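You operate a simulated robot arm through the tools that you are given. There is no shell and no other tool.

Carry out the task below with a simulated two-armed robot. There is one attempt and no reset: what you move stays moved.

Task
Measure the bush beside the height gauge with the bench caliper and box it under the lid showing its size.
Fine: park the caliper jaw open again; all three lids on at the end.

The check looks at the end state, three seconds after you hand in, the way a careful person would. Anything else that was tipped, shoved, dropped, spilled or broken makes it a failure. Lids that push on must go on centred and level and be pressed home; caps that screw on are set level and turned clockwise until they are tight.

Robot
Two 6-joint arms with two-finger parallel grippers on one trunk that stands fixed in place. Base frame: the origin is at the foot of the trunk, x ahead of it, y to its left, z up; the work surface is at about z = 800. Readings come in mm, rad, newtons and seconds.
The left shoulder is at [-77, 177, 832], the right one opposite. With the tool pointing down near the work surface each hand reaches from about 100 to 720 mm from the base axis, measured 20 degrees to its own side. Payload 1.57 kg a hand.
The tool frame of a hand sits at the grasp point between the pads (the TCP): z along the fingers, y along the line on which they close. The tips reach 30 mm beyond it. Largest opening 80 mm; finger width 17, thickness 12; the body of the gripper, 40 by 82 mm, starts 80 mm behind the TCP.
Orientation is that of the tool frame in the base frame, as a unit quaternion [x, y, z, w]. With the fingers straight down and closing along the base's y, the tool's x points along the base's -x, its y along +y and its z along -z.

Tools
- The arms move only by the tool nudge_tool. It takes "left_moves", "right_moves" or both (then of equal length, played together; a hand with none holds still); each is a list of rows, each an object of numbers (a shift or turn left out is 0, a gripper value left out holds the last): "tx", "ty", "tz": the shift along the base's x, y, z in mm; "rx", "ry", "rz": the turn, a rotation vector about the base's x, y, z in rad; "fingers": the gripper command, from -1 (shut) to 1 (fully open), values between in proportion. In form: [{"tx": .., "ty": .., "tz": .., "rx": .., "ry": .., "rz": .., "fingers": ..}, ...]. A call has 1 to 20 rows; each row shifts and turns the commanded pose from where the row before left it. Rows are played at 5 a second. More than 50 mm and 0.15 rad between two rows, or a gripper value outside its range, and nothing of the call is played. A pose out of reach is approached as far as the arm can. The call stops where the force on the tool passes 50 N (or 10 N more than at its start, if that is more) or the arm is blocked; 0.2 s more then pass. Each finger travels about 72 mm/s and halts on what it meets, pressing with about 28 N; the grip force reading is that of the motor and also rises with nothing between the fingers. The clock runs only during rows and for 0.2 s after the last one: add rows that do not move to give the fingers time. The reply holds the time, the measured pose of the TCP, the force on the tool along the base axes, the opening and the grip force, in the units named above and with some noise, with the torque about the TCP (base axes, N m) and any sound that the robot's microphone picked up, and new pictures: "show" is both (left out), scene, wrist or none (wrist: the cameras of the hands that moved).
- Cameras (640 x 400 px; columns grow to the right, rows downward): "scene" is now at [28.2, -40.3, 1574.7]; the picture's right is [-0.38, -0.93, 0.00], its down [-0.65, 0.27, -0.71] and it looks along [0.66, -0.27, -0.70] (base axes); focal length 365 px, centre (320, 200). "left" rides on the left gripper at [72, 7, -122] in its tool frame; the picture's right is [-0.09, 1.00, 0.00], its down [-0.84, -0.08, -0.54] and it looks along [-0.54, -0.05, 0.84] (tool axes); focal length 238 px, centre (320, 200). "right" rides on the right gripper at [72, -7, -122] in its tool frame; the picture's right is [0.09, 1.00, 0.00], its down [-0.84, 0.08, -0.54] and it looks along [-0.54, 0.05, 0.84] (tool axes); focal length 238 px, centre (320, 200).
- lift_body(by): moves the trunk up (or, below 0, down) by that many mm; the arms and the scene camera ride with it, the base frame stays. It gives what a move gives, with no picture.
- turn_head(pan, tilt): turns the head with the scene camera to pan (to the left, within 2.496 rad either way) and tilt (down, from -0.506 to 1.204), counted from straight ahead of the robot (the tilt from the chest, where the trunk bows). It gives what a move gives, and a new picture of the scene camera.
- pixel_to_xyz(camera, pixels): there is no depth. For up to 12 entries [column, row, z] of the newest picture of that camera ("zoom" is the newest enlarged one), the place [x, y] in the base frame at which the ray of that pixel passes the height z, good to about 2 mm, but the place of the scene camera against the robot may be out by one fixed shift of up to 25 mm in any direction. It takes no simulated time.
- inspect(camera, box): a new picture of the part [left, top, right, bottom] of that camera's present view, enlarged. It takes no simulated time.
- close_job(): hands the job in; it is judged then, once.

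Leave the grippers open and the arms clear of the work at the hand-in unless told otherwise.

The tools are called after ">>>" by a JSON object that holds its "op" and its "data". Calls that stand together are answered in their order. nudge_tool: Moves the arms, as the interface text tells. Its arguments: {"type":"object","properties":{"left_moves":{"type":"array"},"right_moves":{"type":"array"},"show":{"type":"string","enum":["both","scene","wrist","none"]}},"required":[]} The other tools are called the same way: lift_body (by) moves the trunk up or down; turn_head (pan, tilt) turns the head that bears the scene camera; pixel_to_xyz (camera, pixels) gives the place at which the rays of pixels pass given heights; inspect (camera, box) takes an enlarged picture of a part of a camera's view; close_job () hands the job in.

At the start:

```text
time_s: 0.0
left_eef_pos: [510.2, -77.7, 1052.5]
left_tcp_rot: [0.0, 1.0, 0.0, 0.0]
left_force: [0.1, 0.8, 0.2]
left_moment: [0.01, 0.03, 0.01]
left_grip_width: 80.2
left_grip_force: 0.1
right_eef_pos: [384.3, -420.9, 1033.0]
right_tcp_rot: [0.0, 1.0, 0.001, -0.001]
right_force: [0.5, -0.1, -0.7]
right_moment: [-0.04, 0.03, 0.02]
right_grip_width: 79.6
right_grip_force: 0.0
trunk travel left (down, up): [-275.0, 53.0]
head pan, tilt (commanded): [-0.386, 0.782]
```

scene: 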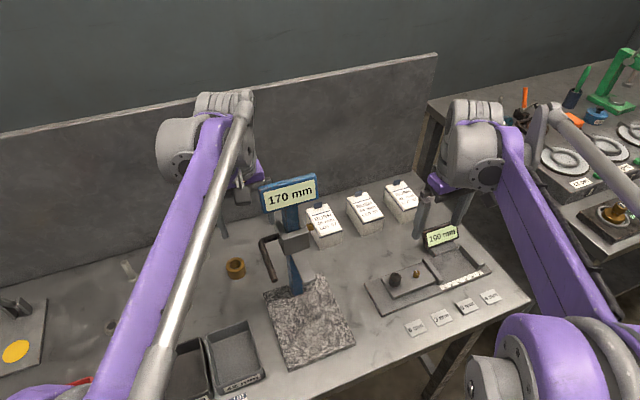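
right: 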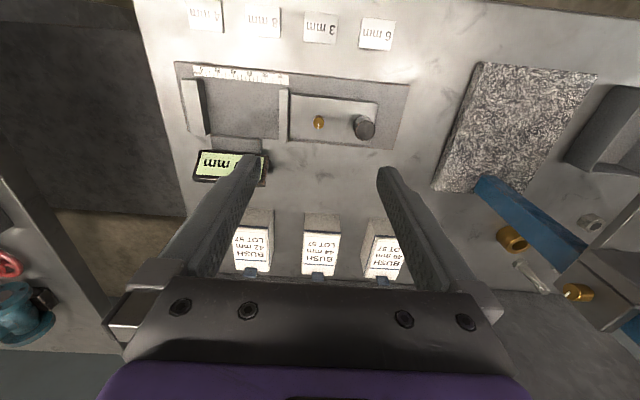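
left: 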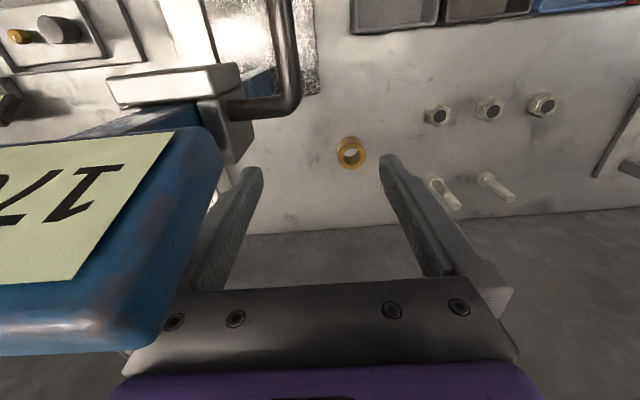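

I see a height gauge (blue, "170 mm" display), a bronze bush left of it at scene (236,268), a bench caliper with display "100 mm" at about (440,236), and three boxes with BUSH labels near (323,226), (364,214), (401,200). First I enlarge the views.

>>> {"op": "inspect", "data": {"camera": "scene", "box": [350, 170, 540, 340]}}

>>> {"op": "inspect", "data": {"camera": "right", "box": [160, 0, 440, 290]}}

>>> {"op": "inspect", "data": {"camera": "scene", "box": [210, 160, 440, 310]}}

>>> {"op": "inspect", "data": {"camera": "left", "box": [200, 80, 560, 260]}}

```text
2.35 times, centred on (445, 255) of scene
```

zoom: 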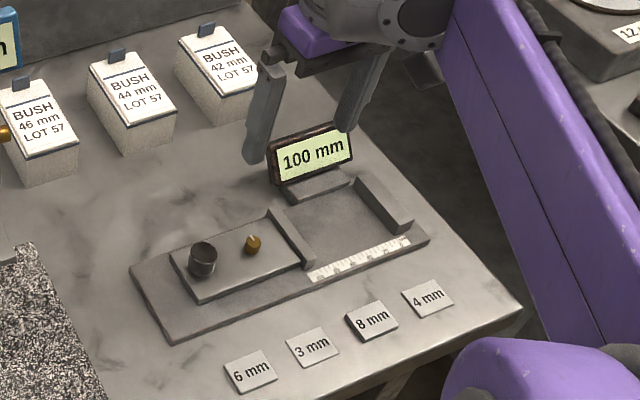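

```text
1.38 times, centred on (300, 145) of right
```

zoom: 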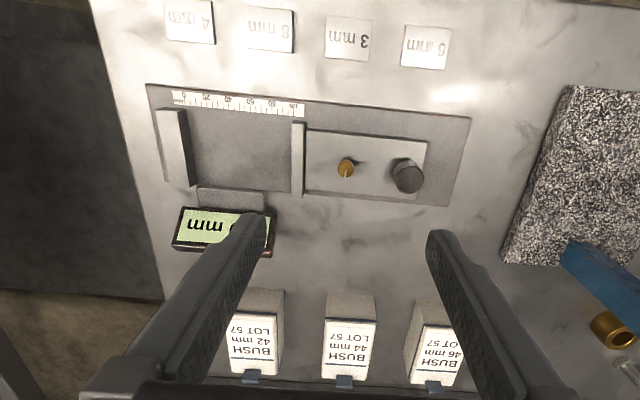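

```text
2.67 times, centred on (325, 235) of scene
```

zoom: 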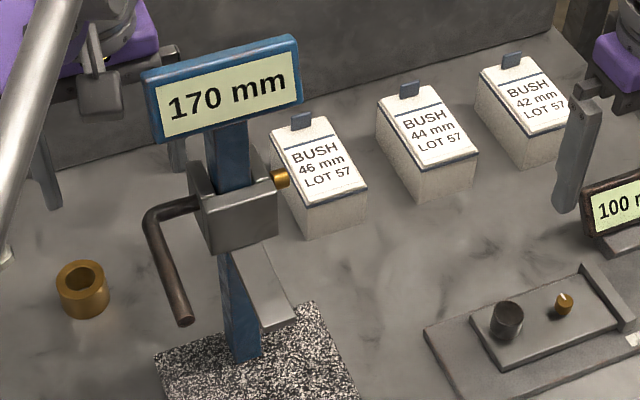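

```text
1.78 times, centred on (380, 170) of left
```

zoom: 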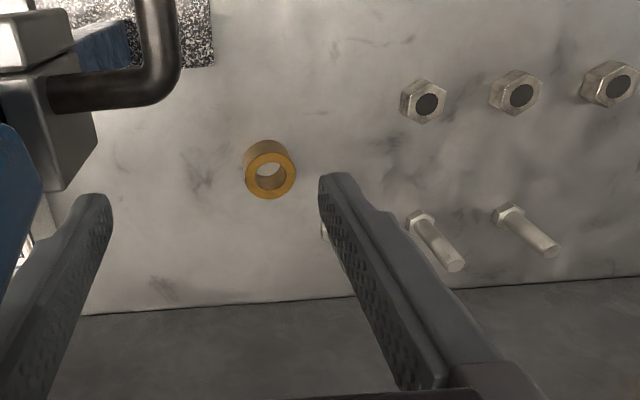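

I'd like positions from the right wrist picture for the caliper parts, boxes and from the left one for the bush at (350,153). I also compare the scene camera for its fixed shift.

>>> {"op": "pixel_to_xyz", "data": {"camera": "right", "pixels": [[176, 62, 805], [410, 86, 805], [397, 150, 805], [365, 128, 850], [319, 122, 830], [284, 90, 830], [193, 80, 830], [210, 134, 830], [254, 272, 860], [318, 274, 860], [382, 278, 860], [513, 240, 830]]}}

>>> {"op": "pixel_to_xyz", "data": {"camera": "left", "pixels": [[351, 153, 830], [351, 153, 800], [337, 153, 830], [366, 153, 830], [350, 140, 830], [350, 170, 800]]}}

>>> {"op": "pixel_to_xyz", "data": {"camera": "scene", "pixels": [[236, 262, 830], [236, 275, 800], [395, 279, 840], [417, 272, 820]]}}

>>> {"op": "turn_head", "data": {"pan": -0.5, "tilt": 0.95}}

```text
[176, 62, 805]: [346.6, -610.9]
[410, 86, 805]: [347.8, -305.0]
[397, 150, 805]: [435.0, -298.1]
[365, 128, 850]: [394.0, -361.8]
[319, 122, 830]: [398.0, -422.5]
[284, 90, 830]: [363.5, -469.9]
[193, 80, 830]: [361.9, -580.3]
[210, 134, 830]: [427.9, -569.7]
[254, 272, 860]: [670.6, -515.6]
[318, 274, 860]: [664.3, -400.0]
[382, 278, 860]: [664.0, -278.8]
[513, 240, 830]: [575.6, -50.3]
```

```text
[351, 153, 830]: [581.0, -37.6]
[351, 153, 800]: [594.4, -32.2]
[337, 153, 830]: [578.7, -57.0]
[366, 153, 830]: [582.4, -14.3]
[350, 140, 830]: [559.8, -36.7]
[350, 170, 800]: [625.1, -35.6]
```

```text
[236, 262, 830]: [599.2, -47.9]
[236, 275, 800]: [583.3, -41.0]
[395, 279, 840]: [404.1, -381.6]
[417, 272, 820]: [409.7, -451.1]
```

```text
time_s: 0.7
left_eef_pos: [509.9, -76.8, 1054.1]
left_tcp_rot: [0.0, 1.0, 0.001, 0.0]
left_force: [1.4, -0.3, 0.7]
left_moment: [0.03, 0.03, -0.03]
left_grip_width: 80.2
left_grip_force: 0.1
right_eef_pos: [384.4, -421.0, 1032.2]
right_tcp_rot: [-0.001, 1.0, 0.001, 0.0]
right_force: [-0.1, 0.7, 0.1]
right_moment: [0.0, -0.01, -0.03]
right_grip_width: 80.0
right_grip_force: 0.1
trunk travel left (down, up): [-275.0, 53.0]
head pan, tilt (commanded): [-0.499, 0.949]
```

scene: 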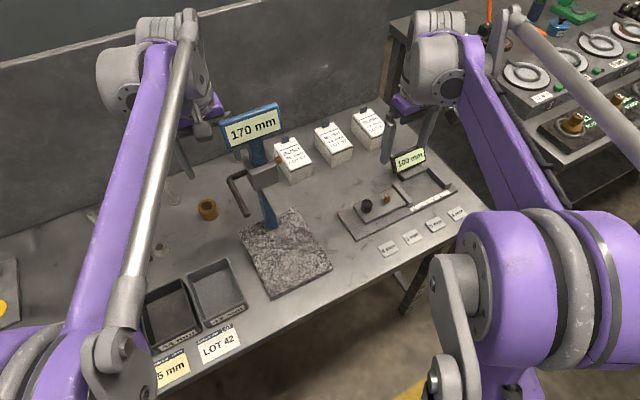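

The head is turned; now I enlarge the boxes, the caliper, and the front trays/labels to read everything.

>>> {"op": "inspect", "data": {"camera": "scene", "box": [260, 90, 400, 190]}}

>>> {"op": "inspect", "data": {"camera": "scene", "box": [330, 140, 480, 260]}}

>>> {"op": "inspect", "data": {"camera": "scene", "box": [130, 250, 330, 390]}}

>>> {"op": "inspect", "data": {"camera": "scene", "box": [170, 100, 350, 240]}}

```text
4.00 times, centred on (330, 140) of scene
```

zoom: 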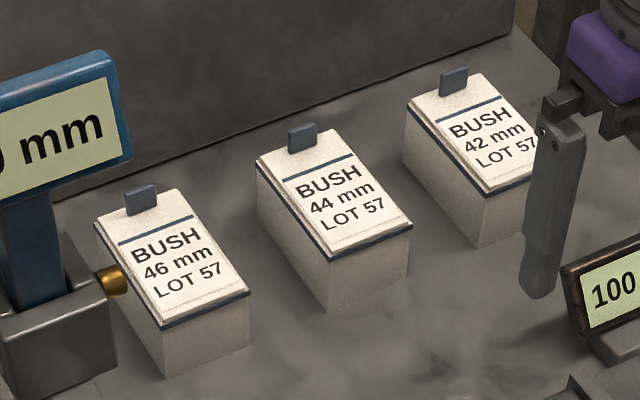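

```text
3.33 times, centred on (405, 200) of scene
```

zoom: 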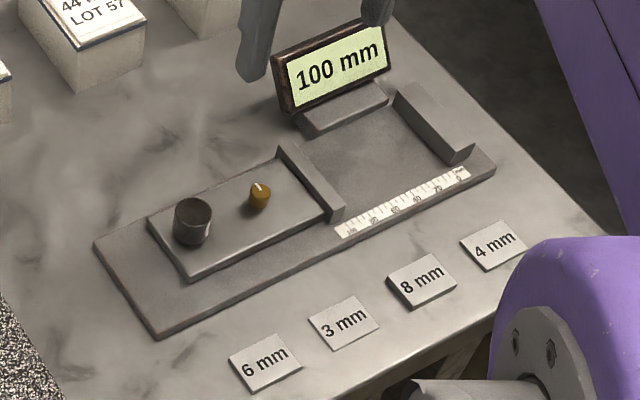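

```text
2.86 times, centred on (230, 320) of scene
```

zoom: 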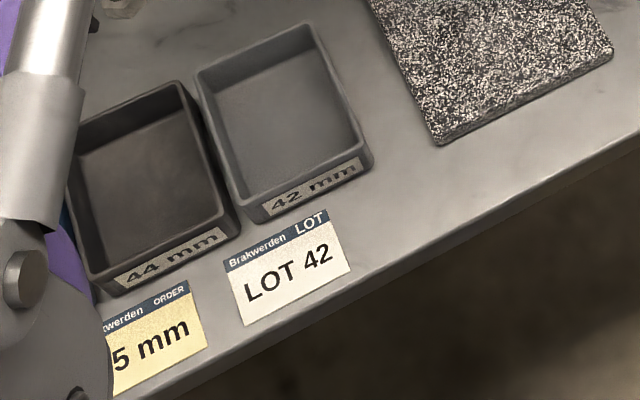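

```text
2.86 times, centred on (260, 170) of scene
```

zoom: 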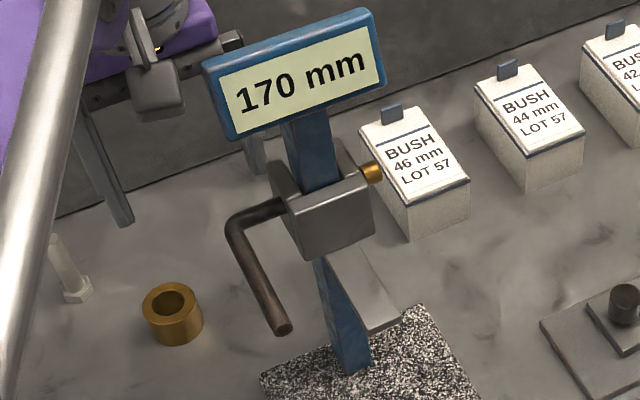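

The boxes hold push-on lids with a blue tab at the far edge, labelled 46, 44 and 42 mm; the gauge screen reads 100 mm with the jaw open. There's a dark knob and a brass screw on the jaw slide. First I move the left arm away from the gauge (to +y and up, then back), so the bush is free for the right hand.

>>> {"op": "nudge_tool", "data": {"left_moves": [{"ty": 40, "tz": 10}, {"ty": 45, "tz": 10}, {"ty": 45, "tz": 10}, {"ty": 45}, {"ty": 45}, {"ty": 45, "tx": -20}, {"ty": 30, "tx": -35}, {"ty": 30, "tx": -35}, {"ty": 30, "tx": -35}, {"tx": -45}, {"tx": -45}, {}], "show": "both"}}

```text
time_s: 3.3
left_eef_pos: [297.8, 277.4, 1081.6]
left_tcp_rot: [0.0, 1.0, 0.0, 0.0]
left_force: [0.5, 0.6, -0.6]
left_moment: [-0.04, 0.04, 0.0]
left_grip_width: 80.0
left_grip_force: 0.0
right_eef_pos: [385.2, -421.6, 1032.7]
right_tcp_rot: [-0.001, 1.0, 0.0, 0.0]
right_force: [0.1, 0.3, 0.1]
right_moment: [-0.01, 0.04, -0.02]
right_grip_width: 79.9
right_grip_force: 0.0
trunk travel left (down, up): [-275.0, 53.0]
head pan, tilt (commanded): [-0.499, 0.949]
```

scene: 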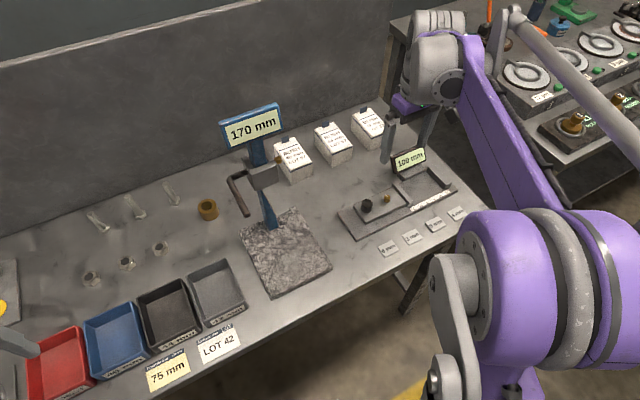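
left: 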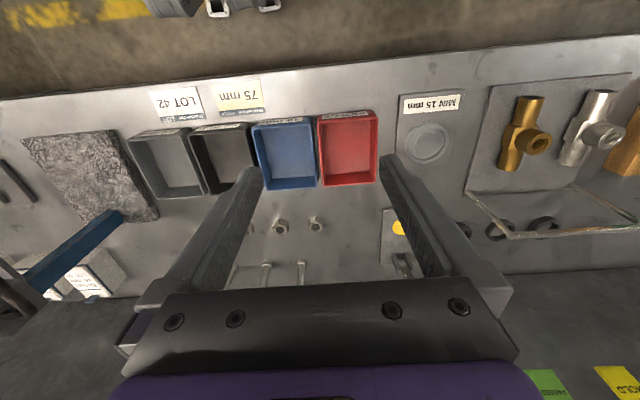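

Left arm is clear. Now I raise the right hand and move it forward a bit to look down on the boxes.

>>> {"op": "nudge_tool", "data": {"right_moves": [{"tz": 40}, {"tz": 40}, {"tz": 40, "tx": 20}, {"tz": 20, "tx": 40}, {"tx": 40}, {}], "show": "both"}}

```text
time_s: 4.7
left_eef_pos: [296.9, 277.5, 1082.2]
left_tcp_rot: [0.0, 1.0, 0.0, 0.0]
left_force: [0.1, 0.4, -0.5]
left_moment: [0.0, 0.02, 0.03]
left_grip_width: 80.0
left_grip_force: 0.0
right_eef_pos: [484.1, -420.6, 1175.3]
right_tcp_rot: [0.0, 1.0, 0.0, 0.001]
right_force: [-0.6, -0.4, -0.3]
right_moment: [0.01, 0.01, -0.03]
right_grip_width: 79.8
right_grip_force: 0.0
trunk travel left (down, up): [-275.0, 53.0]
head pan, tilt (commanded): [-0.499, 0.949]
```

scene: 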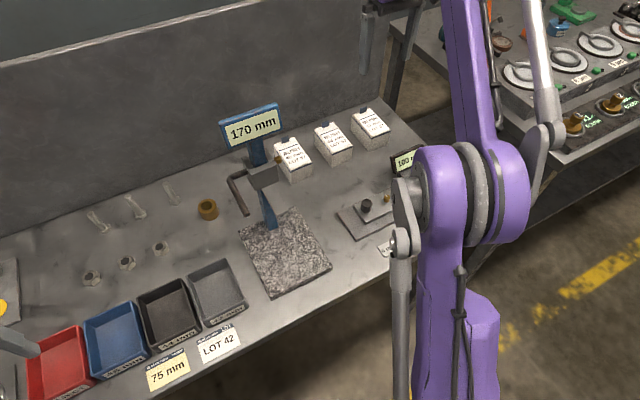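
right: 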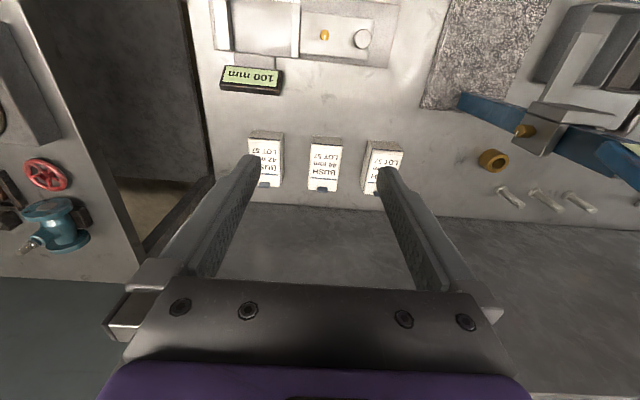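

I zoom on the boxes in this view.

>>> {"op": "inspect", "data": {"camera": "right", "box": [230, 110, 430, 230]}}

>>> {"op": "inspect", "data": {"camera": "right", "box": [190, 0, 430, 110]}}

>>> {"op": "inspect", "data": {"camera": "scene", "box": [265, 95, 405, 190]}}

```text
3.20 times, centred on (330, 170) of right
```

zoom: 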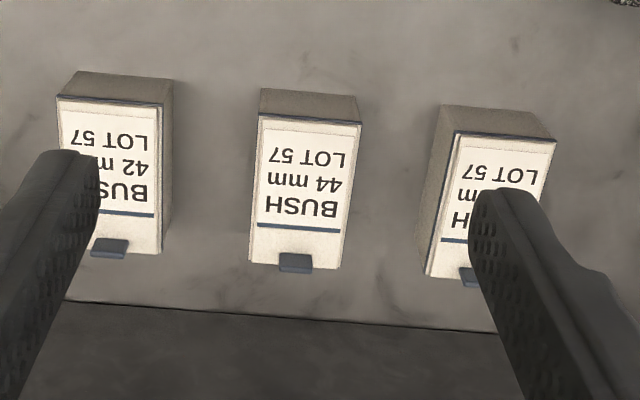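

```text
2.67 times, centred on (310, 55) of right
```

zoom: 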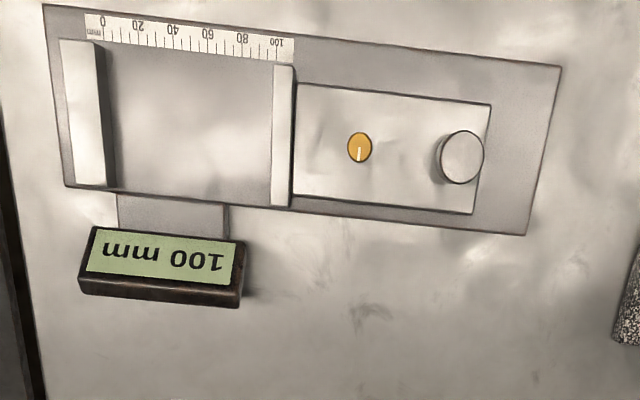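

```text
4.21 times, centred on (335, 142) of scene
```

zoom: 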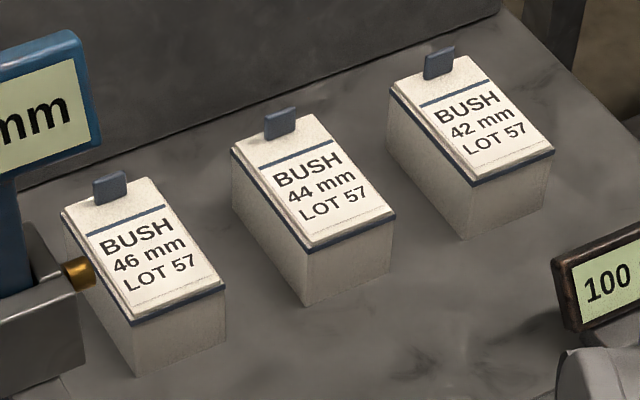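

I read the corner positions of the 44 box: bottom front edge on the table (z 800) and top edges at trial heights, using the zoom of the right camera again.

>>> {"op": "inspect", "data": {"camera": "right", "box": [230, 110, 430, 230]}}

>>> {"op": "pixel_to_xyz", "data": {"camera": "zoom", "pixels": [[260, 88, 800], [357, 97, 800], [259, 115, 850], [259, 115, 860], [259, 115, 870], [361, 123, 860], [249, 262, 860], [341, 269, 860], [280, 255, 870], [312, 257, 870], [76, 71, 800], [173, 81, 800]]}}

>>> {"op": "pixel_to_xyz", "data": {"camera": "zoom", "pixels": [[57, 96, 850], [57, 96, 860], [163, 105, 860], [163, 254, 860], [442, 105, 800], [555, 139, 800], [455, 133, 860], [557, 142, 860], [425, 276, 860], [455, 133, 850], [280, 273, 870], [312, 274, 870]]}}

```text
3.20 times, centred on (330, 170) of right
```

zoom: 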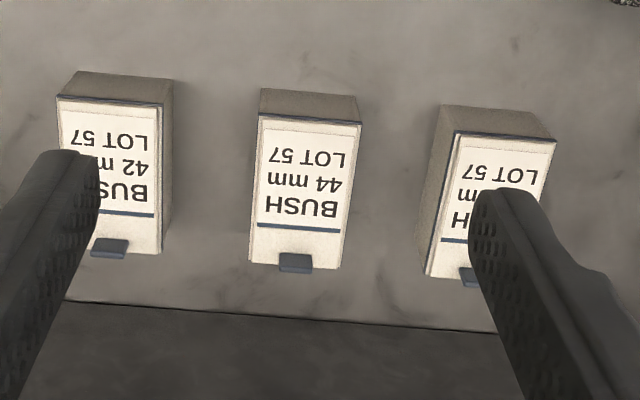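

```text
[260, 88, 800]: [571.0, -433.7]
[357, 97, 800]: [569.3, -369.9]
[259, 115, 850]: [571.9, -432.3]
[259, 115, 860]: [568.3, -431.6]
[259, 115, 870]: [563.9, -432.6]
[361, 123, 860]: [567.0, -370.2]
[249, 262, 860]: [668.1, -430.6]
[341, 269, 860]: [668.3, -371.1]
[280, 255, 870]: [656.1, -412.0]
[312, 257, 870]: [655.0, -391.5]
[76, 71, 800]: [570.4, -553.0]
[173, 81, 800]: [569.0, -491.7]
```

```text
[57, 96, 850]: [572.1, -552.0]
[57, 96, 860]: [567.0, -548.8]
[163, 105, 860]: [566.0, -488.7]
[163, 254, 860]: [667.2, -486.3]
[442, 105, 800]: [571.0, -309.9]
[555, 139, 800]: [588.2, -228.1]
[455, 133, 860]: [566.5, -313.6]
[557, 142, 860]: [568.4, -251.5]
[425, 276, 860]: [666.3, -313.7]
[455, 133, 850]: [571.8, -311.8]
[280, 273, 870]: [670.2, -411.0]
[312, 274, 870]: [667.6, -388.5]
```

Boxes are about 100 × 62 mm, lid tops near z 855, centres near x 619 and y −282 (46), −401 (44), −520 (42). Now I want the height gauge's shape: I ask rays through its display, slider and column in the scene and right pictures.

>>> {"op": "inspect", "data": {"camera": "right", "box": [420, 0, 640, 220]}}

>>> {"op": "inspect", "data": {"camera": "scene", "box": [190, 90, 340, 300]}}

>>> {"op": "pixel_to_xyz", "data": {"camera": "scene", "pixels": [[224, 150, 1050], [283, 131, 1050], [224, 150, 1000], [283, 131, 1000], [270, 227, 815], [229, 180, 900], [229, 180, 950], [248, 215, 850], [248, 215, 900], [279, 160, 950], [207, 205, 830], [207, 218, 800]]}}

>>> {"op": "pixel_to_xyz", "data": {"camera": "right", "pixels": [[523, 131, 900], [523, 131, 950], [523, 131, 1000], [492, 158, 830], [465, 95, 815], [602, 150, 1000], [602, 150, 1050]]}}

```text
1.82 times, centred on (530, 110) of right
```

zoom: 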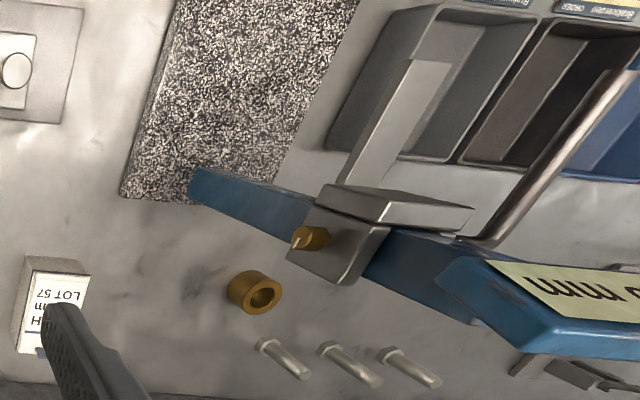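

```text
1.90 times, centred on (265, 195) of scene
```

zoom: 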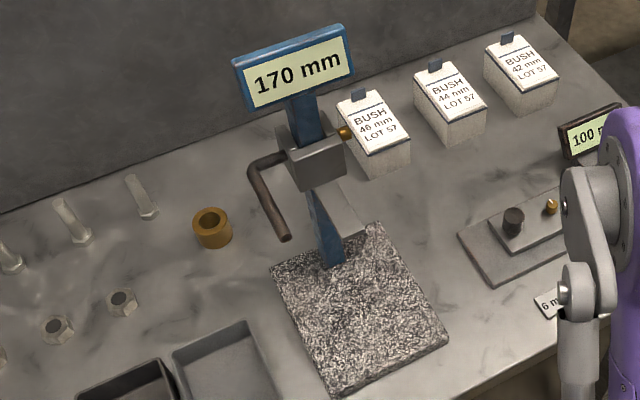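

```text
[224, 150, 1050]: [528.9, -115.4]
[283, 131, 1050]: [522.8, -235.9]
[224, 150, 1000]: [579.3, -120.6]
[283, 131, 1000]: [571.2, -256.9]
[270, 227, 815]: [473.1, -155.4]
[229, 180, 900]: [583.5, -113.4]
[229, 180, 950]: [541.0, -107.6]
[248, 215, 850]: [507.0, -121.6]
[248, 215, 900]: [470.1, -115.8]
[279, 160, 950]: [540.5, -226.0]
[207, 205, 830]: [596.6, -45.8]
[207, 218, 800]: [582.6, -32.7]
```

```text
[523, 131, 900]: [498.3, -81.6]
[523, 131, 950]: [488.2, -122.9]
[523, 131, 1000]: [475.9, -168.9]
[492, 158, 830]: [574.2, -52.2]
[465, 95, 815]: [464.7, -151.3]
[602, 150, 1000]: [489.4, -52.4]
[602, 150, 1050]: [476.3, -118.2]
```

The gauge column stands near (470, −153) with its slider and rod near z 1000 and the screen above z 1100, so the right arm reaching over to the bush would pass too close. I'll use the left hand to bring the bush to a free spot nearer the middle. I need positions of trays, nuts, labels from the left picture.

>>> {"op": "pixel_to_xyz", "data": {"camera": "left", "pixels": [[130, 138, 830], [160, 197, 830], [207, 193, 830], [178, 88, 800], [150, 72, 800], [22, 140, 815], [112, 132, 815], [158, 218, 815], [280, 226, 810], [317, 223, 810], [260, 188, 830], [267, 265, 805]]}}

>>> {"op": "pixel_to_xyz", "data": {"camera": "scene", "pixels": [[207, 205, 830], [160, 247, 810], [127, 262, 810], [243, 298, 825], [220, 259, 830], [188, 272, 830], [243, 235, 815], [270, 297, 815], [331, 267, 815], [293, 210, 815], [210, 340, 800], [233, 322, 800]]}}

>>> {"op": "inspect", "data": {"camera": "left", "box": [0, 60, 340, 310]}}

```text
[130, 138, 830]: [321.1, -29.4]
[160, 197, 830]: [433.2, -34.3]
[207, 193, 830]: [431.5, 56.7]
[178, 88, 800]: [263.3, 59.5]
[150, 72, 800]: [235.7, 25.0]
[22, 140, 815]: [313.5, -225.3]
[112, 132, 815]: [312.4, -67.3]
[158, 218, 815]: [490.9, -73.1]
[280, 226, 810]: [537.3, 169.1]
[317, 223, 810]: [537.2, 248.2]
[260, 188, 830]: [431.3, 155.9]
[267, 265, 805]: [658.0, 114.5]
```

```text
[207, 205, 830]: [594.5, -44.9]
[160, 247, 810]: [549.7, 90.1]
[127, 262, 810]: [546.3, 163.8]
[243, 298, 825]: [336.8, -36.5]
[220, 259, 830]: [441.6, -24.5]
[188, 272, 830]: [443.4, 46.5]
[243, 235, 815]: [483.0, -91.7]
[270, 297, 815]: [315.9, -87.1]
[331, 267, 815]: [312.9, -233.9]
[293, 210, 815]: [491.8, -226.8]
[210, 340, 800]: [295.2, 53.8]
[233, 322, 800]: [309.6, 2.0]
```

```text
1.60 times, centred on (170, 185) of left
```

zoom: 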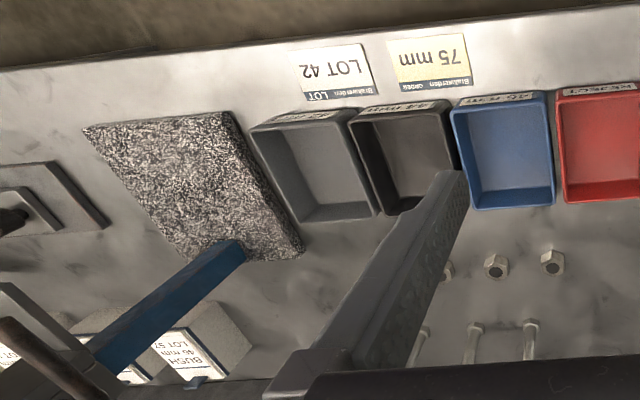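

The free patch behind the trays is around x 450–560, y −60…60. Plan: left hand picks the bush (about 580, −38) and sets it at about (500, 20) for the right hand. I bring the left hand over towards the bush at height, staying on the +y side of the gauge.

>>> {"op": "nudge_tool", "data": {"left_moves": [{"tx": 45, "ty": -20}, {"tx": 45, "ty": -30}, {"tx": 45, "ty": -35}, {"tx": 45, "ty": -35}, {"tx": 40, "ty": -40}, {"tx": 32, "ty": -40}, {"ty": -45, "tz": -30}, {"tz": -30}, {}], "show": "both"}}

```text
refused: row 2 steps farther than a row can; nothing moved
```

The second row was longer than 50 mm; I send smaller steps.

>>> {"op": "nudge_tool", "data": {"left_moves": [{"tx": 40, "ty": -25}, {"tx": 40, "ty": -28}, {"tx": 38, "ty": -30}, {"tx": 38, "ty": -30}, {"tx": 35, "ty": -34}, {"tx": 35, "ty": -34}, {"tx": 28, "ty": -38}, {"tx": 18, "ty": -20, "tz": -30}, {"tz": -30}, {}], "show": "both"}}

```text
time_s: 6.9
left_eef_pos: [568.2, 38.9, 1022.5]
left_tcp_rot: [0.001, 1.0, 0.001, 0.0]
left_force: [0.0, 0.0, 0.6]
left_moment: [0.0, -0.01, -0.01]
left_grip_width: 80.0
left_grip_force: 0.0
right_eef_pos: [484.6, -422.7, 1173.9]
right_tcp_rot: [0.0, 1.0, -0.001, 0.0]
right_force: [0.7, 1.0, -1.1]
right_moment: [0.01, -0.04, 0.02]
right_grip_width: 80.1
right_grip_force: 0.0
trunk travel left (down, up): [-275.0, 53.0]
head pan, tilt (commanded): [-0.499, 0.949]
```

scene: 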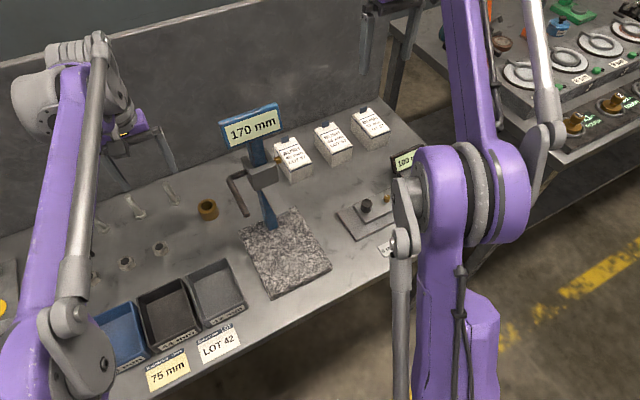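
left: 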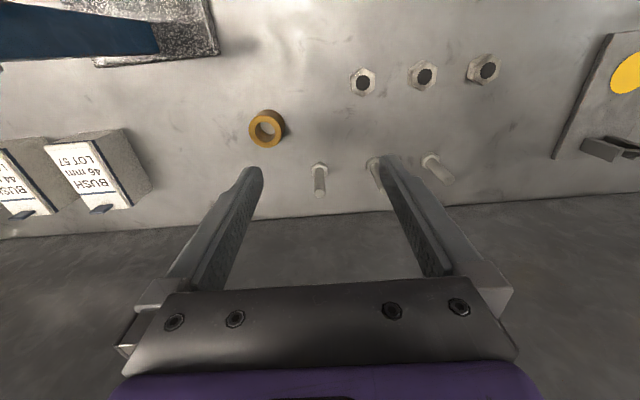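

I zoom on the bush and the nearby bolts and compute positions.

>>> {"op": "inspect", "data": {"camera": "left", "box": [200, 60, 400, 220]}}

>>> {"op": "pixel_to_xyz", "data": {"camera": "left", "pixels": [[267, 130, 830], [249, 132, 830], [284, 130, 830], [266, 146, 830], [269, 110, 800], [320, 165, 800], [362, 82, 800], [321, 195, 850]]}}

```text
2.50 times, centred on (300, 140) of left
```

zoom: 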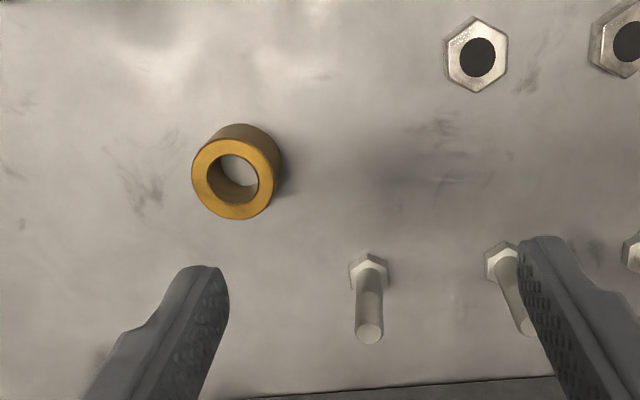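

```text
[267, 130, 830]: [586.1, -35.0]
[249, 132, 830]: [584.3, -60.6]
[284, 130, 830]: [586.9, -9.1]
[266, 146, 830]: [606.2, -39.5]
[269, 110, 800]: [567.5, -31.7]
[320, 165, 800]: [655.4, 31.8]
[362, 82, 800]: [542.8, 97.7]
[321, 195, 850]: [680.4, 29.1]
```

I query the ring's outer edges in that zoom at a couple of heights to settle diameter and height.

>>> {"op": "pixel_to_xyz", "data": {"camera": "zoom", "pixels": [[191, 180, 830], [278, 178, 830], [234, 220, 830], [237, 138, 830], [234, 179, 830], [234, 179, 840], [191, 180, 850], [278, 178, 850], [247, 124, 800], [282, 160, 800], [220, 128, 800]]}}

```text
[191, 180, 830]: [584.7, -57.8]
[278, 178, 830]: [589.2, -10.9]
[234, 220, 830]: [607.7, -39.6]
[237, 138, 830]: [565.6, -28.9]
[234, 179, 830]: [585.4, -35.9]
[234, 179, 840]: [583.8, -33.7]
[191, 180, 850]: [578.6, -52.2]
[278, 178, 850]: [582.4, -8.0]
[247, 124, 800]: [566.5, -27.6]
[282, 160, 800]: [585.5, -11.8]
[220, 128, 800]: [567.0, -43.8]
```

The bush is centred near (586, −35.5), about 44–46 mm wide and 30 mm tall. I move the left hand above it and down to z ≈ 910 to check alignment.

>>> {"op": "nudge_tool", "data": {"left_moves": [{"tx": 18, "ty": -37}, {"ty": -37}, {"tz": -40}, {"tz": -40}, {"tz": -33}, {}], "show": "both"}}

```text
time_s: 8.3
left_eef_pos: [587.7, -35.4, 911.0]
left_tcp_rot: [0.001, 1.0, 0.0, 0.0]
left_force: [-0.5, -0.6, -0.4]
left_moment: [0.03, -0.04, 0.02]
left_grip_width: 80.1
left_grip_force: 0.1
right_eef_pos: [484.6, -420.6, 1174.8]
right_tcp_rot: [-0.001, 1.0, 0.001, 0.0]
right_force: [0.3, 0.0, 0.8]
right_moment: [0.0, 0.0, -0.01]
right_grip_width: 79.8
right_grip_force: 0.1
trunk travel left (down, up): [-275.0, 53.0]
head pan, tilt (commanded): [-0.499, 0.949]
```

scene: 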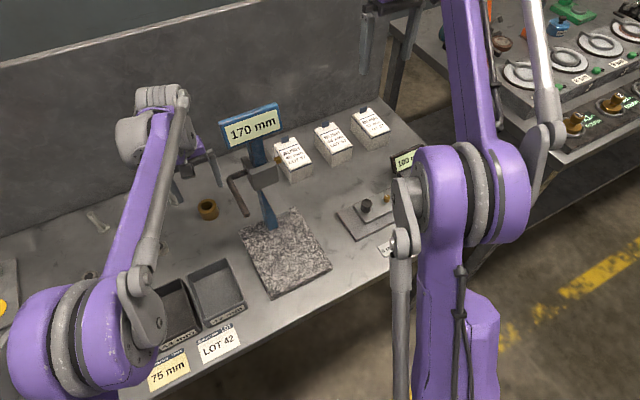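
left: 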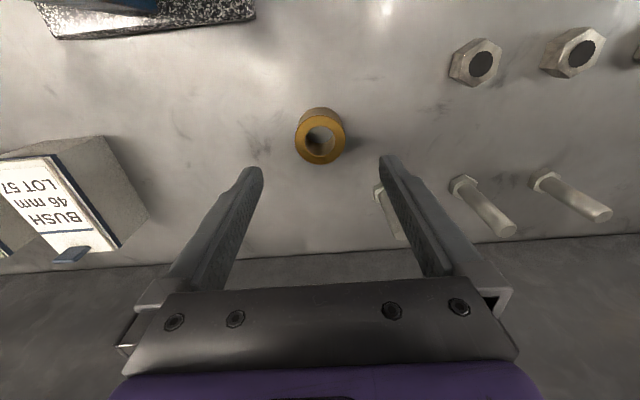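

Bush ring at about (320,141); I check its centre against the tool position.

>>> {"op": "pixel_to_xyz", "data": {"camera": "left", "pixels": [[320, 141, 830], [295, 141, 830], [345, 141, 830], [320, 164, 830], [320, 107, 800], [384, 190, 800]]}}

```text
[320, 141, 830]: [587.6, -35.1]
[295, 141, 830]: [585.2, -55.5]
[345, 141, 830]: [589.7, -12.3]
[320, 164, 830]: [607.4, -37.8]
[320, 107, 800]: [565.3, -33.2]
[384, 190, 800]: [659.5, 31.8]
```

Aligned. I go straight down to z ≈ 836 and close on the bush.

>>> {"op": "nudge_tool", "data": {"left_moves": [{"tz": -35}, {"tz": -30}, {"tz": -10}, {}, {"fingers": -1}, {"fingers": -1}, {"fingers": -1}, {"fingers": -1}, {"fingers": -1}], "show": "wrist"}}

```text
time_s: 10.3
left_eef_pos: [586.7, -35.5, 836.9]
left_tcp_rot: [-0.001, 1.0, 0.0, 0.0]
left_force: [0.0, -0.1, 0.1]
left_moment: [0.0, -0.08, -0.01]
left_grip_width: 43.1
left_grip_force: 28.2
right_eef_pos: [484.1, -421.4, 1173.3]
right_tcp_rot: [-0.001, 1.0, 0.0, 0.0]
right_force: [0.4, -0.3, 0.6]
right_moment: [0.03, -0.05, 0.0]
right_grip_width: 80.0
right_grip_force: 0.1
trunk travel left (down, up): [-275.0, 53.0]
head pan, tilt (commanded): [-0.499, 0.949]
```

left: 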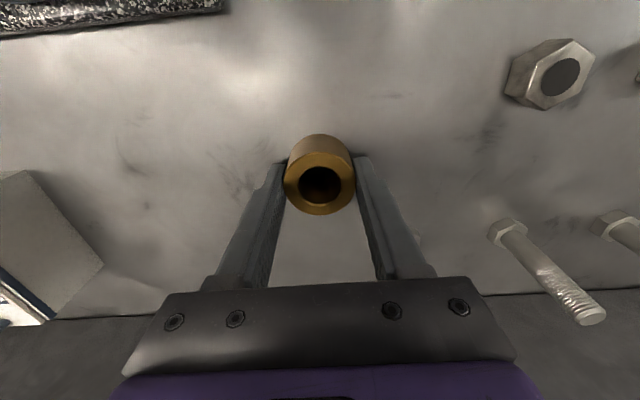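

Gripped at about 43 mm. I lift 40 mm, carry it to about (500, 20) and lower it again until just on the table.

>>> {"op": "nudge_tool", "data": {"left_moves": [{"tz": 20}, {"tz": 20}, {"tx": -29, "ty": 19}, {"tx": -29, "ty": 18}, {"tx": -29, "ty": 18}, {}, {"tz": -20}, {"tz": -15}, {"tz": -4}, {}], "show": "both"}}

```text
time_s: 12.5
left_eef_pos: [498.3, 21.5, 835.2]
left_tcp_rot: [0.0, 1.0, 0.0, 0.0]
left_force: [0.1, -0.4, -1.7]
left_moment: [-0.01, 0.0, -0.03]
left_grip_width: 42.9
left_grip_force: 27.8
right_eef_pos: [484.9, -421.5, 1174.0]
right_tcp_rot: [-0.001, 1.0, 0.0, 0.0]
right_force: [0.6, 0.4, 0.5]
right_moment: [0.04, 0.0, 0.0]
right_grip_width: 80.0
right_grip_force: 0.0
trunk travel left (down, up): [-275.0, 53.0]
head pan, tilt (commanded): [-0.499, 0.949]
```

scene: 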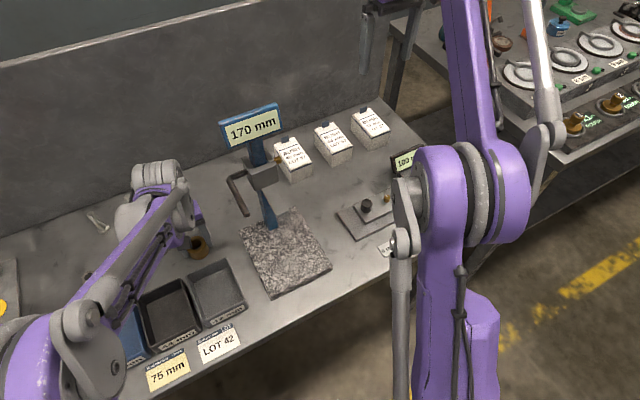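
left: 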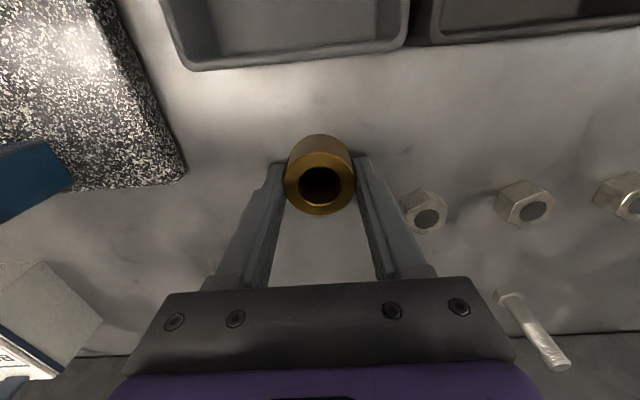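

The bush is on the table (z reads 835, slightly below the pick height). I open the fingers and go up, then swing left arm back out to the left.

>>> {"op": "nudge_tool", "data": {"left_moves": [{"fingers": 0.6}, {"fingers": 0.6}, {"fingers": 0.6}, {"tz": 30}, {"tz": 45}, {"tz": 45}, {"tz": 45}, {"tz": 45, "ty": 20}, {"ty": 45, "tx": -20}, {"ty": 45, "tx": -20}, {"ty": 40, "tx": -30}, {"ty": 40, "tx": -30}, {"ty": 30, "tx": -35}, {"ty": 30, "tx": -35}, {"tx": -45}, {}], "show": "both"}}

```text
time_s: 15.9
left_eef_pos: [284.5, 269.0, 1046.5]
left_tcp_rot: [0.0, 1.0, 0.0, 0.0]
left_force: [-0.5, 0.5, 0.4]
left_moment: [0.0, 0.02, -0.01]
left_grip_width: 63.8
left_grip_force: 0.2
right_eef_pos: [486.1, -421.2, 1173.9]
right_tcp_rot: [-0.001, 1.0, 0.0, 0.0]
right_force: [-0.1, 0.4, 0.2]
right_moment: [-0.02, 0.04, -0.02]
right_grip_width: 79.9
right_grip_force: 0.0
trunk travel left (down, up): [-275.0, 53.0]
head pan, tilt (commanded): [-0.499, 0.949]
```

scene: 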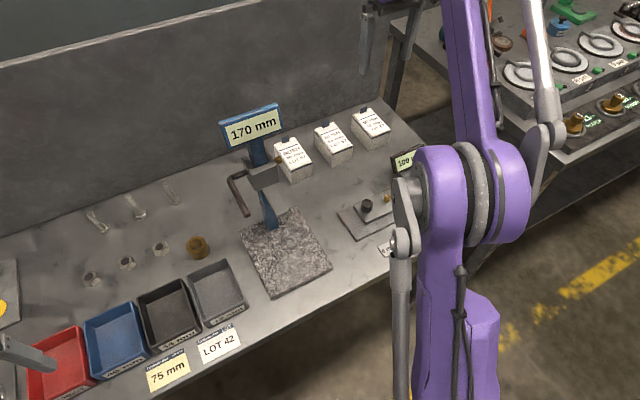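
left: 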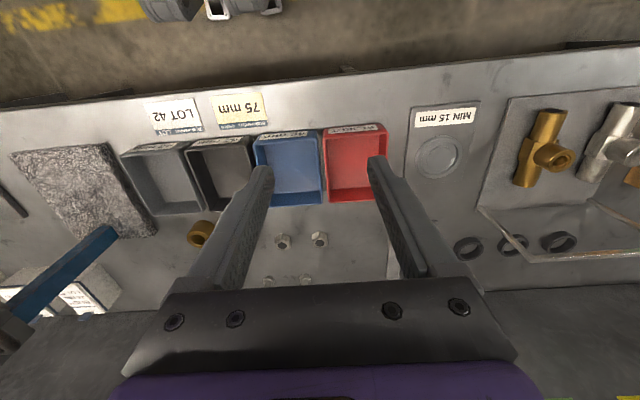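

Bush stands upright at (498, 21). Next I look at the caliper closely with the right hand: retreat over it, lower.

>>> {"op": "nudge_tool", "data": {"right_moves": [{"tx": -45}, {"tx": -45}, {"tx": -40, "tz": -25}, {"tx": -10, "tz": -45, "ty": -10}, {"tz": -45, "ty": -10}, {"tz": -45, "ty": -10}, {"ty": -20}, {}], "show": "both"}}

```text
time_s: 17.7
left_eef_pos: [284.1, 269.3, 1047.4]
left_tcp_rot: [0.0, 1.0, 0.001, 0.0]
left_force: [-0.8, 0.0, -0.8]
left_moment: [0.01, -0.03, -0.01]
left_grip_width: 64.0
left_grip_force: 0.0
right_eef_pos: [344.4, -472.9, 1015.5]
right_tcp_rot: [-0.001, 1.0, 0.0, -0.001]
right_force: [-0.2, 0.2, 0.1]
right_moment: [0.01, -0.01, 0.0]
right_grip_width: 80.1
right_grip_force: 0.1
trunk travel left (down, up): [-275.0, 53.0]
head pan, tilt (commanded): [-0.499, 0.949]
```

scene: 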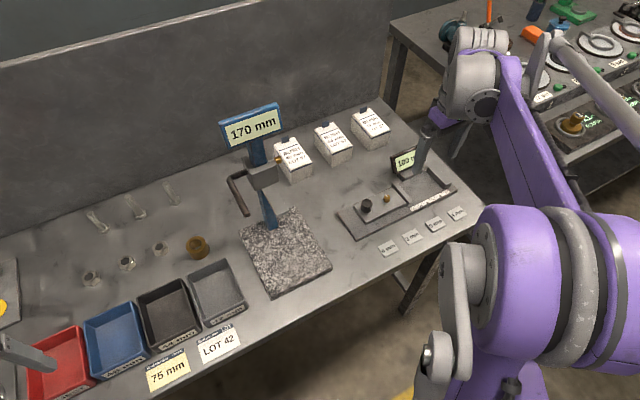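
right: 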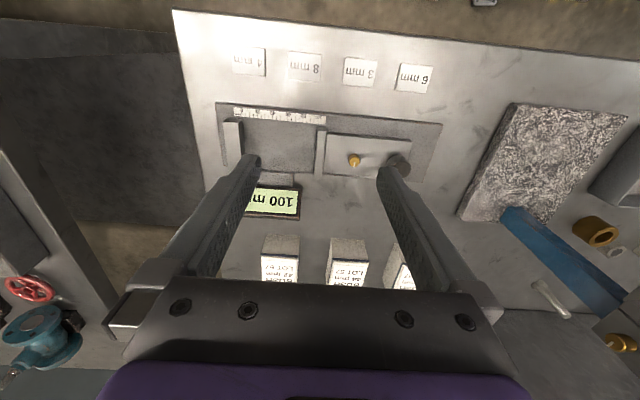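

I zoom on the caliper here and measure its parts.

>>> {"op": "inspect", "data": {"camera": "right", "box": [200, 80, 460, 240]}}

>>> {"op": "pixel_to_xyz", "data": {"camera": "zoom", "pixels": [[40, 54, 800], [590, 103, 800], [62, 104, 830], [98, 104, 830], [290, 124, 830], [315, 127, 830], [490, 190, 840], [378, 196, 830], [65, 185, 830], [290, 220, 830]]}}

```text
2.46 times, centred on (330, 160) of right
```

zoom: 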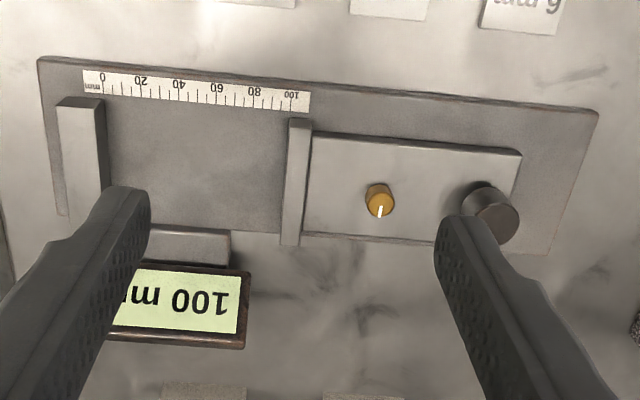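

```text
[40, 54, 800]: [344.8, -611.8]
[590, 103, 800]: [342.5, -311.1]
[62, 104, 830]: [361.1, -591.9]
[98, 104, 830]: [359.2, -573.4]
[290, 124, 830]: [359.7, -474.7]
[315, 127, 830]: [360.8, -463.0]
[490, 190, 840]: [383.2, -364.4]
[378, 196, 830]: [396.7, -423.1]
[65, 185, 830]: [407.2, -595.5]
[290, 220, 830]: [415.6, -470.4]
```

Fixed jaw inner face ≈ y −573, moving jaw inner face ≈ y −475, so the 100 reading agrees. The knob is near (385, −364). I move the right hand over the knob at z ≈ 930 to see it closely.

>>> {"op": "nudge_tool", "data": {"right_moves": [{"tx": 20, "ty": 40}, {"tx": 20, "ty": 40}, {"ty": 28, "tz": -30}, {"tz": -40}, {"tz": -15}, {}], "show": "both"}}

```text
time_s: 19.1
left_eef_pos: [283.9, 269.8, 1047.0]
left_tcp_rot: [0.0, 1.0, 0.0, 0.0]
left_force: [0.0, 0.5, -0.6]
left_moment: [-0.03, -0.01, 0.02]
left_grip_width: 63.9
left_grip_force: 0.1
right_eef_pos: [385.4, -363.3, 930.7]
right_tcp_rot: [0.0, 1.0, 0.001, 0.0]
right_force: [-0.6, 0.4, 0.3]
right_moment: [0.04, 0.0, -0.02]
right_grip_width: 80.1
right_grip_force: 0.1
trunk travel left (down, up): [-275.0, 53.0]
head pan, tilt (commanded): [-0.499, 0.949]
```

scene: 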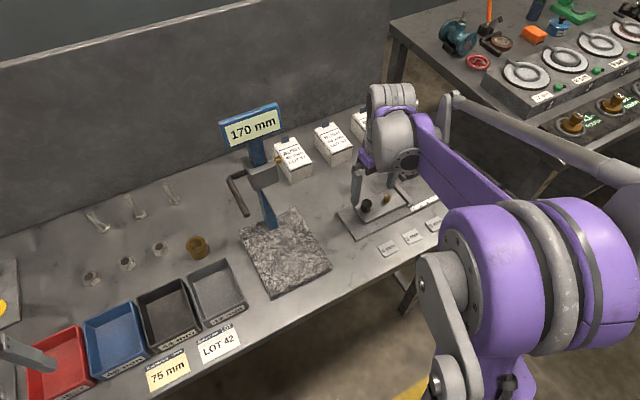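
right: 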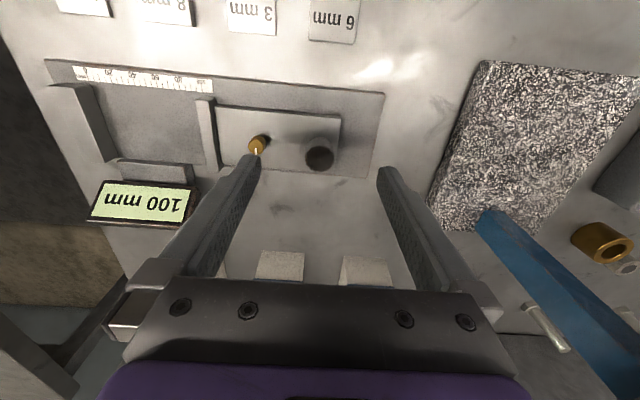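

>>> {"op": "inspect", "data": {"camera": "right", "box": [190, 80, 400, 200]}}

>>> {"op": "pixel_to_xyz", "data": {"camera": "right", "pixels": [[319, 158, 840], [319, 158, 850], [305, 158, 840], [334, 158, 840], [319, 172, 840], [319, 137, 820], [342, 117, 810], [384, 94, 800], [257, 146, 830], [258, 138, 820], [262, 148, 830], [339, 174, 810]]}}

```text
3.05 times, centred on (295, 140) of right
```

zoom: 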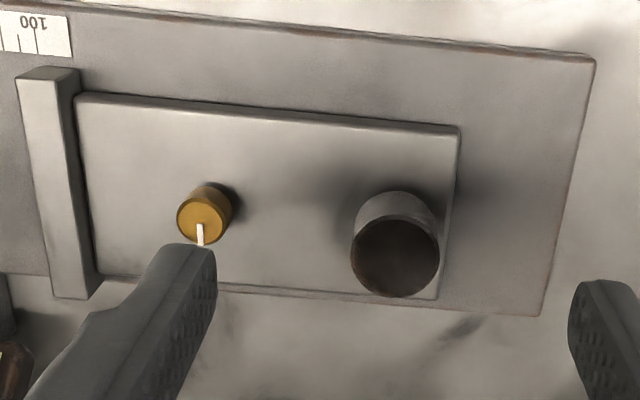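

```text
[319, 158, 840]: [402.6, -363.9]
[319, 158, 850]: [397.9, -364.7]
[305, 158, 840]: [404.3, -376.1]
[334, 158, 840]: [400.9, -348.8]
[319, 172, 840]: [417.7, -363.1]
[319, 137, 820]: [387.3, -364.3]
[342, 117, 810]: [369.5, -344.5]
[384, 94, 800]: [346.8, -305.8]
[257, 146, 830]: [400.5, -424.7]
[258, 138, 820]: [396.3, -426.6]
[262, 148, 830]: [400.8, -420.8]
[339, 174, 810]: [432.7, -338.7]
```

The knob is centred at about (399, −364), top near z 848; the brass screw at (398, −425). I set the fingers to ~50 mm opening, line up over the knob and come down to z ≈ 855.

>>> {"op": "nudge_tool", "data": {"right_moves": [{"tx": 13.5, "fingers": 0.25}, {"fingers": 0.25}, {"tz": -30}, {"tz": -30}, {"tz": -15}, {}], "show": "both"}}

```text
time_s: 20.5
left_eef_pos: [284.3, 268.2, 1047.6]
left_tcp_rot: [0.0, 1.0, 0.001, 0.001]
left_force: [0.6, -1.2, 0.3]
left_moment: [0.0, -0.01, 0.01]
left_grip_width: 63.9
left_grip_force: 0.1
right_eef_pos: [398.0, -362.0, 854.0]
right_tcp_rot: [-0.001, 1.0, 0.0, 0.0]
right_force: [0.3, -1.0, -0.5]
right_moment: [0.04, 0.01, -0.02]
right_grip_width: 49.9
right_grip_force: 0.1
trunk travel left (down, up): [-275.0, 53.0]
head pan, tilt (commanded): [-0.499, 0.949]
```

scene: 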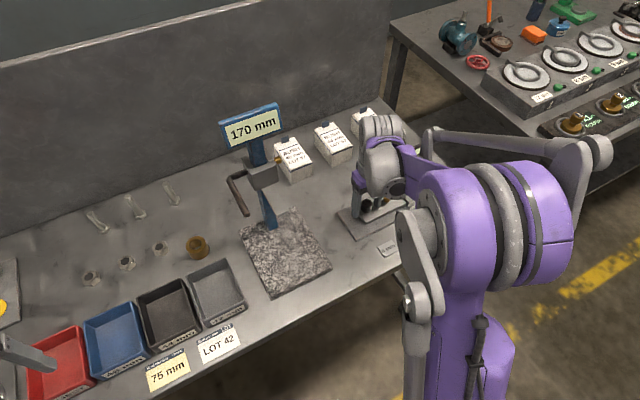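
right: 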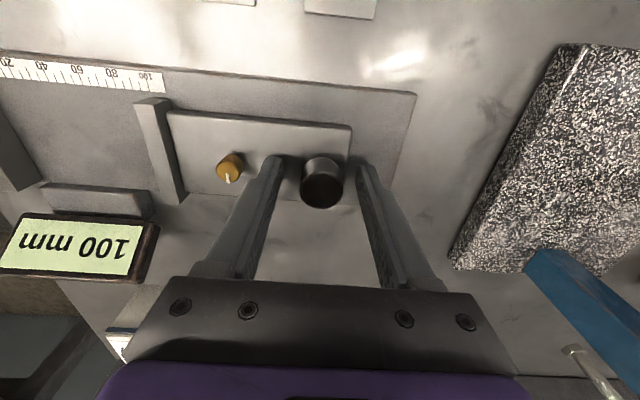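

The knob sits between the fingers. I close on it.

>>> {"op": "nudge_tool", "data": {"right_moves": [{"fingers": -1}, {"fingers": -1}, {"fingers": -1}, {"fingers": -1}], "show": "wrist"}}

```text
time_s: 21.5
left_eef_pos: [284.9, 268.4, 1048.1]
left_tcp_rot: [-0.001, 1.0, 0.001, 0.0]
left_force: [0.1, 0.2, 0.3]
left_moment: [0.02, -0.02, 0.02]
left_grip_width: 63.9
left_grip_force: 0.0
right_eef_pos: [397.5, -363.3, 854.9]
right_tcp_rot: [-0.001, 1.0, 0.0, 0.0]
right_force: [-1.8, 5.4, -7.2]
right_moment: [-0.47, -0.15, 0.05]
right_grip_width: 25.4
right_grip_force: 36.9
trunk travel left (down, up): [-275.0, 53.0]
head pan, tilt (commanded): [-0.499, 0.949]
```

right: 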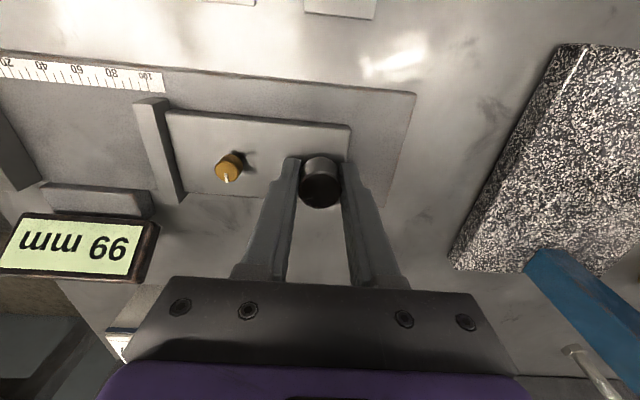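

The display went to 99 mm, so the slide moved about 1 mm. I push gently 4 mm toward −y and watch the force.

>>> {"op": "nudge_tool", "data": {"right_moves": [{"ty": -2}, {"ty": -2}, {}], "show": "wrist"}}

```text
time_s: 22.3
left_eef_pos: [284.3, 268.8, 1047.6]
left_tcp_rot: [0.0, 1.0, 0.0, 0.0]
left_force: [-0.7, -0.4, 0.0]
left_moment: [0.0, 0.0, 0.01]
left_grip_width: 63.9
left_grip_force: 0.1
right_eef_pos: [397.6, -366.6, 854.4]
right_tcp_rot: [0.0, 1.0, 0.0, -0.001]
right_force: [-5.4, 4.2, -3.2]
right_moment: [-0.29, -0.03, -0.05]
right_grip_width: 25.5
right_grip_force: 36.2
trunk travel left (down, up): [-275.0, 53.0]
head pan, tilt (commanded): [-0.499, 0.949]
```

right: 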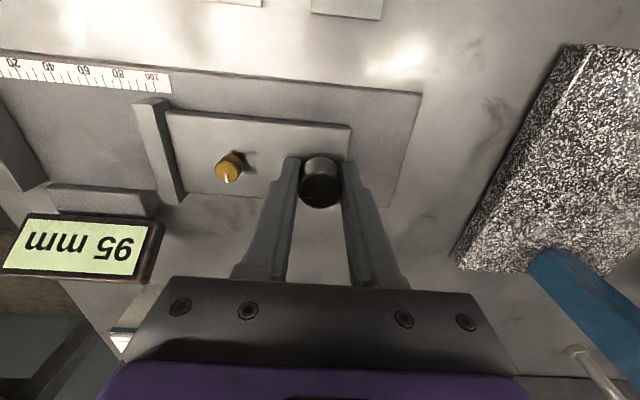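

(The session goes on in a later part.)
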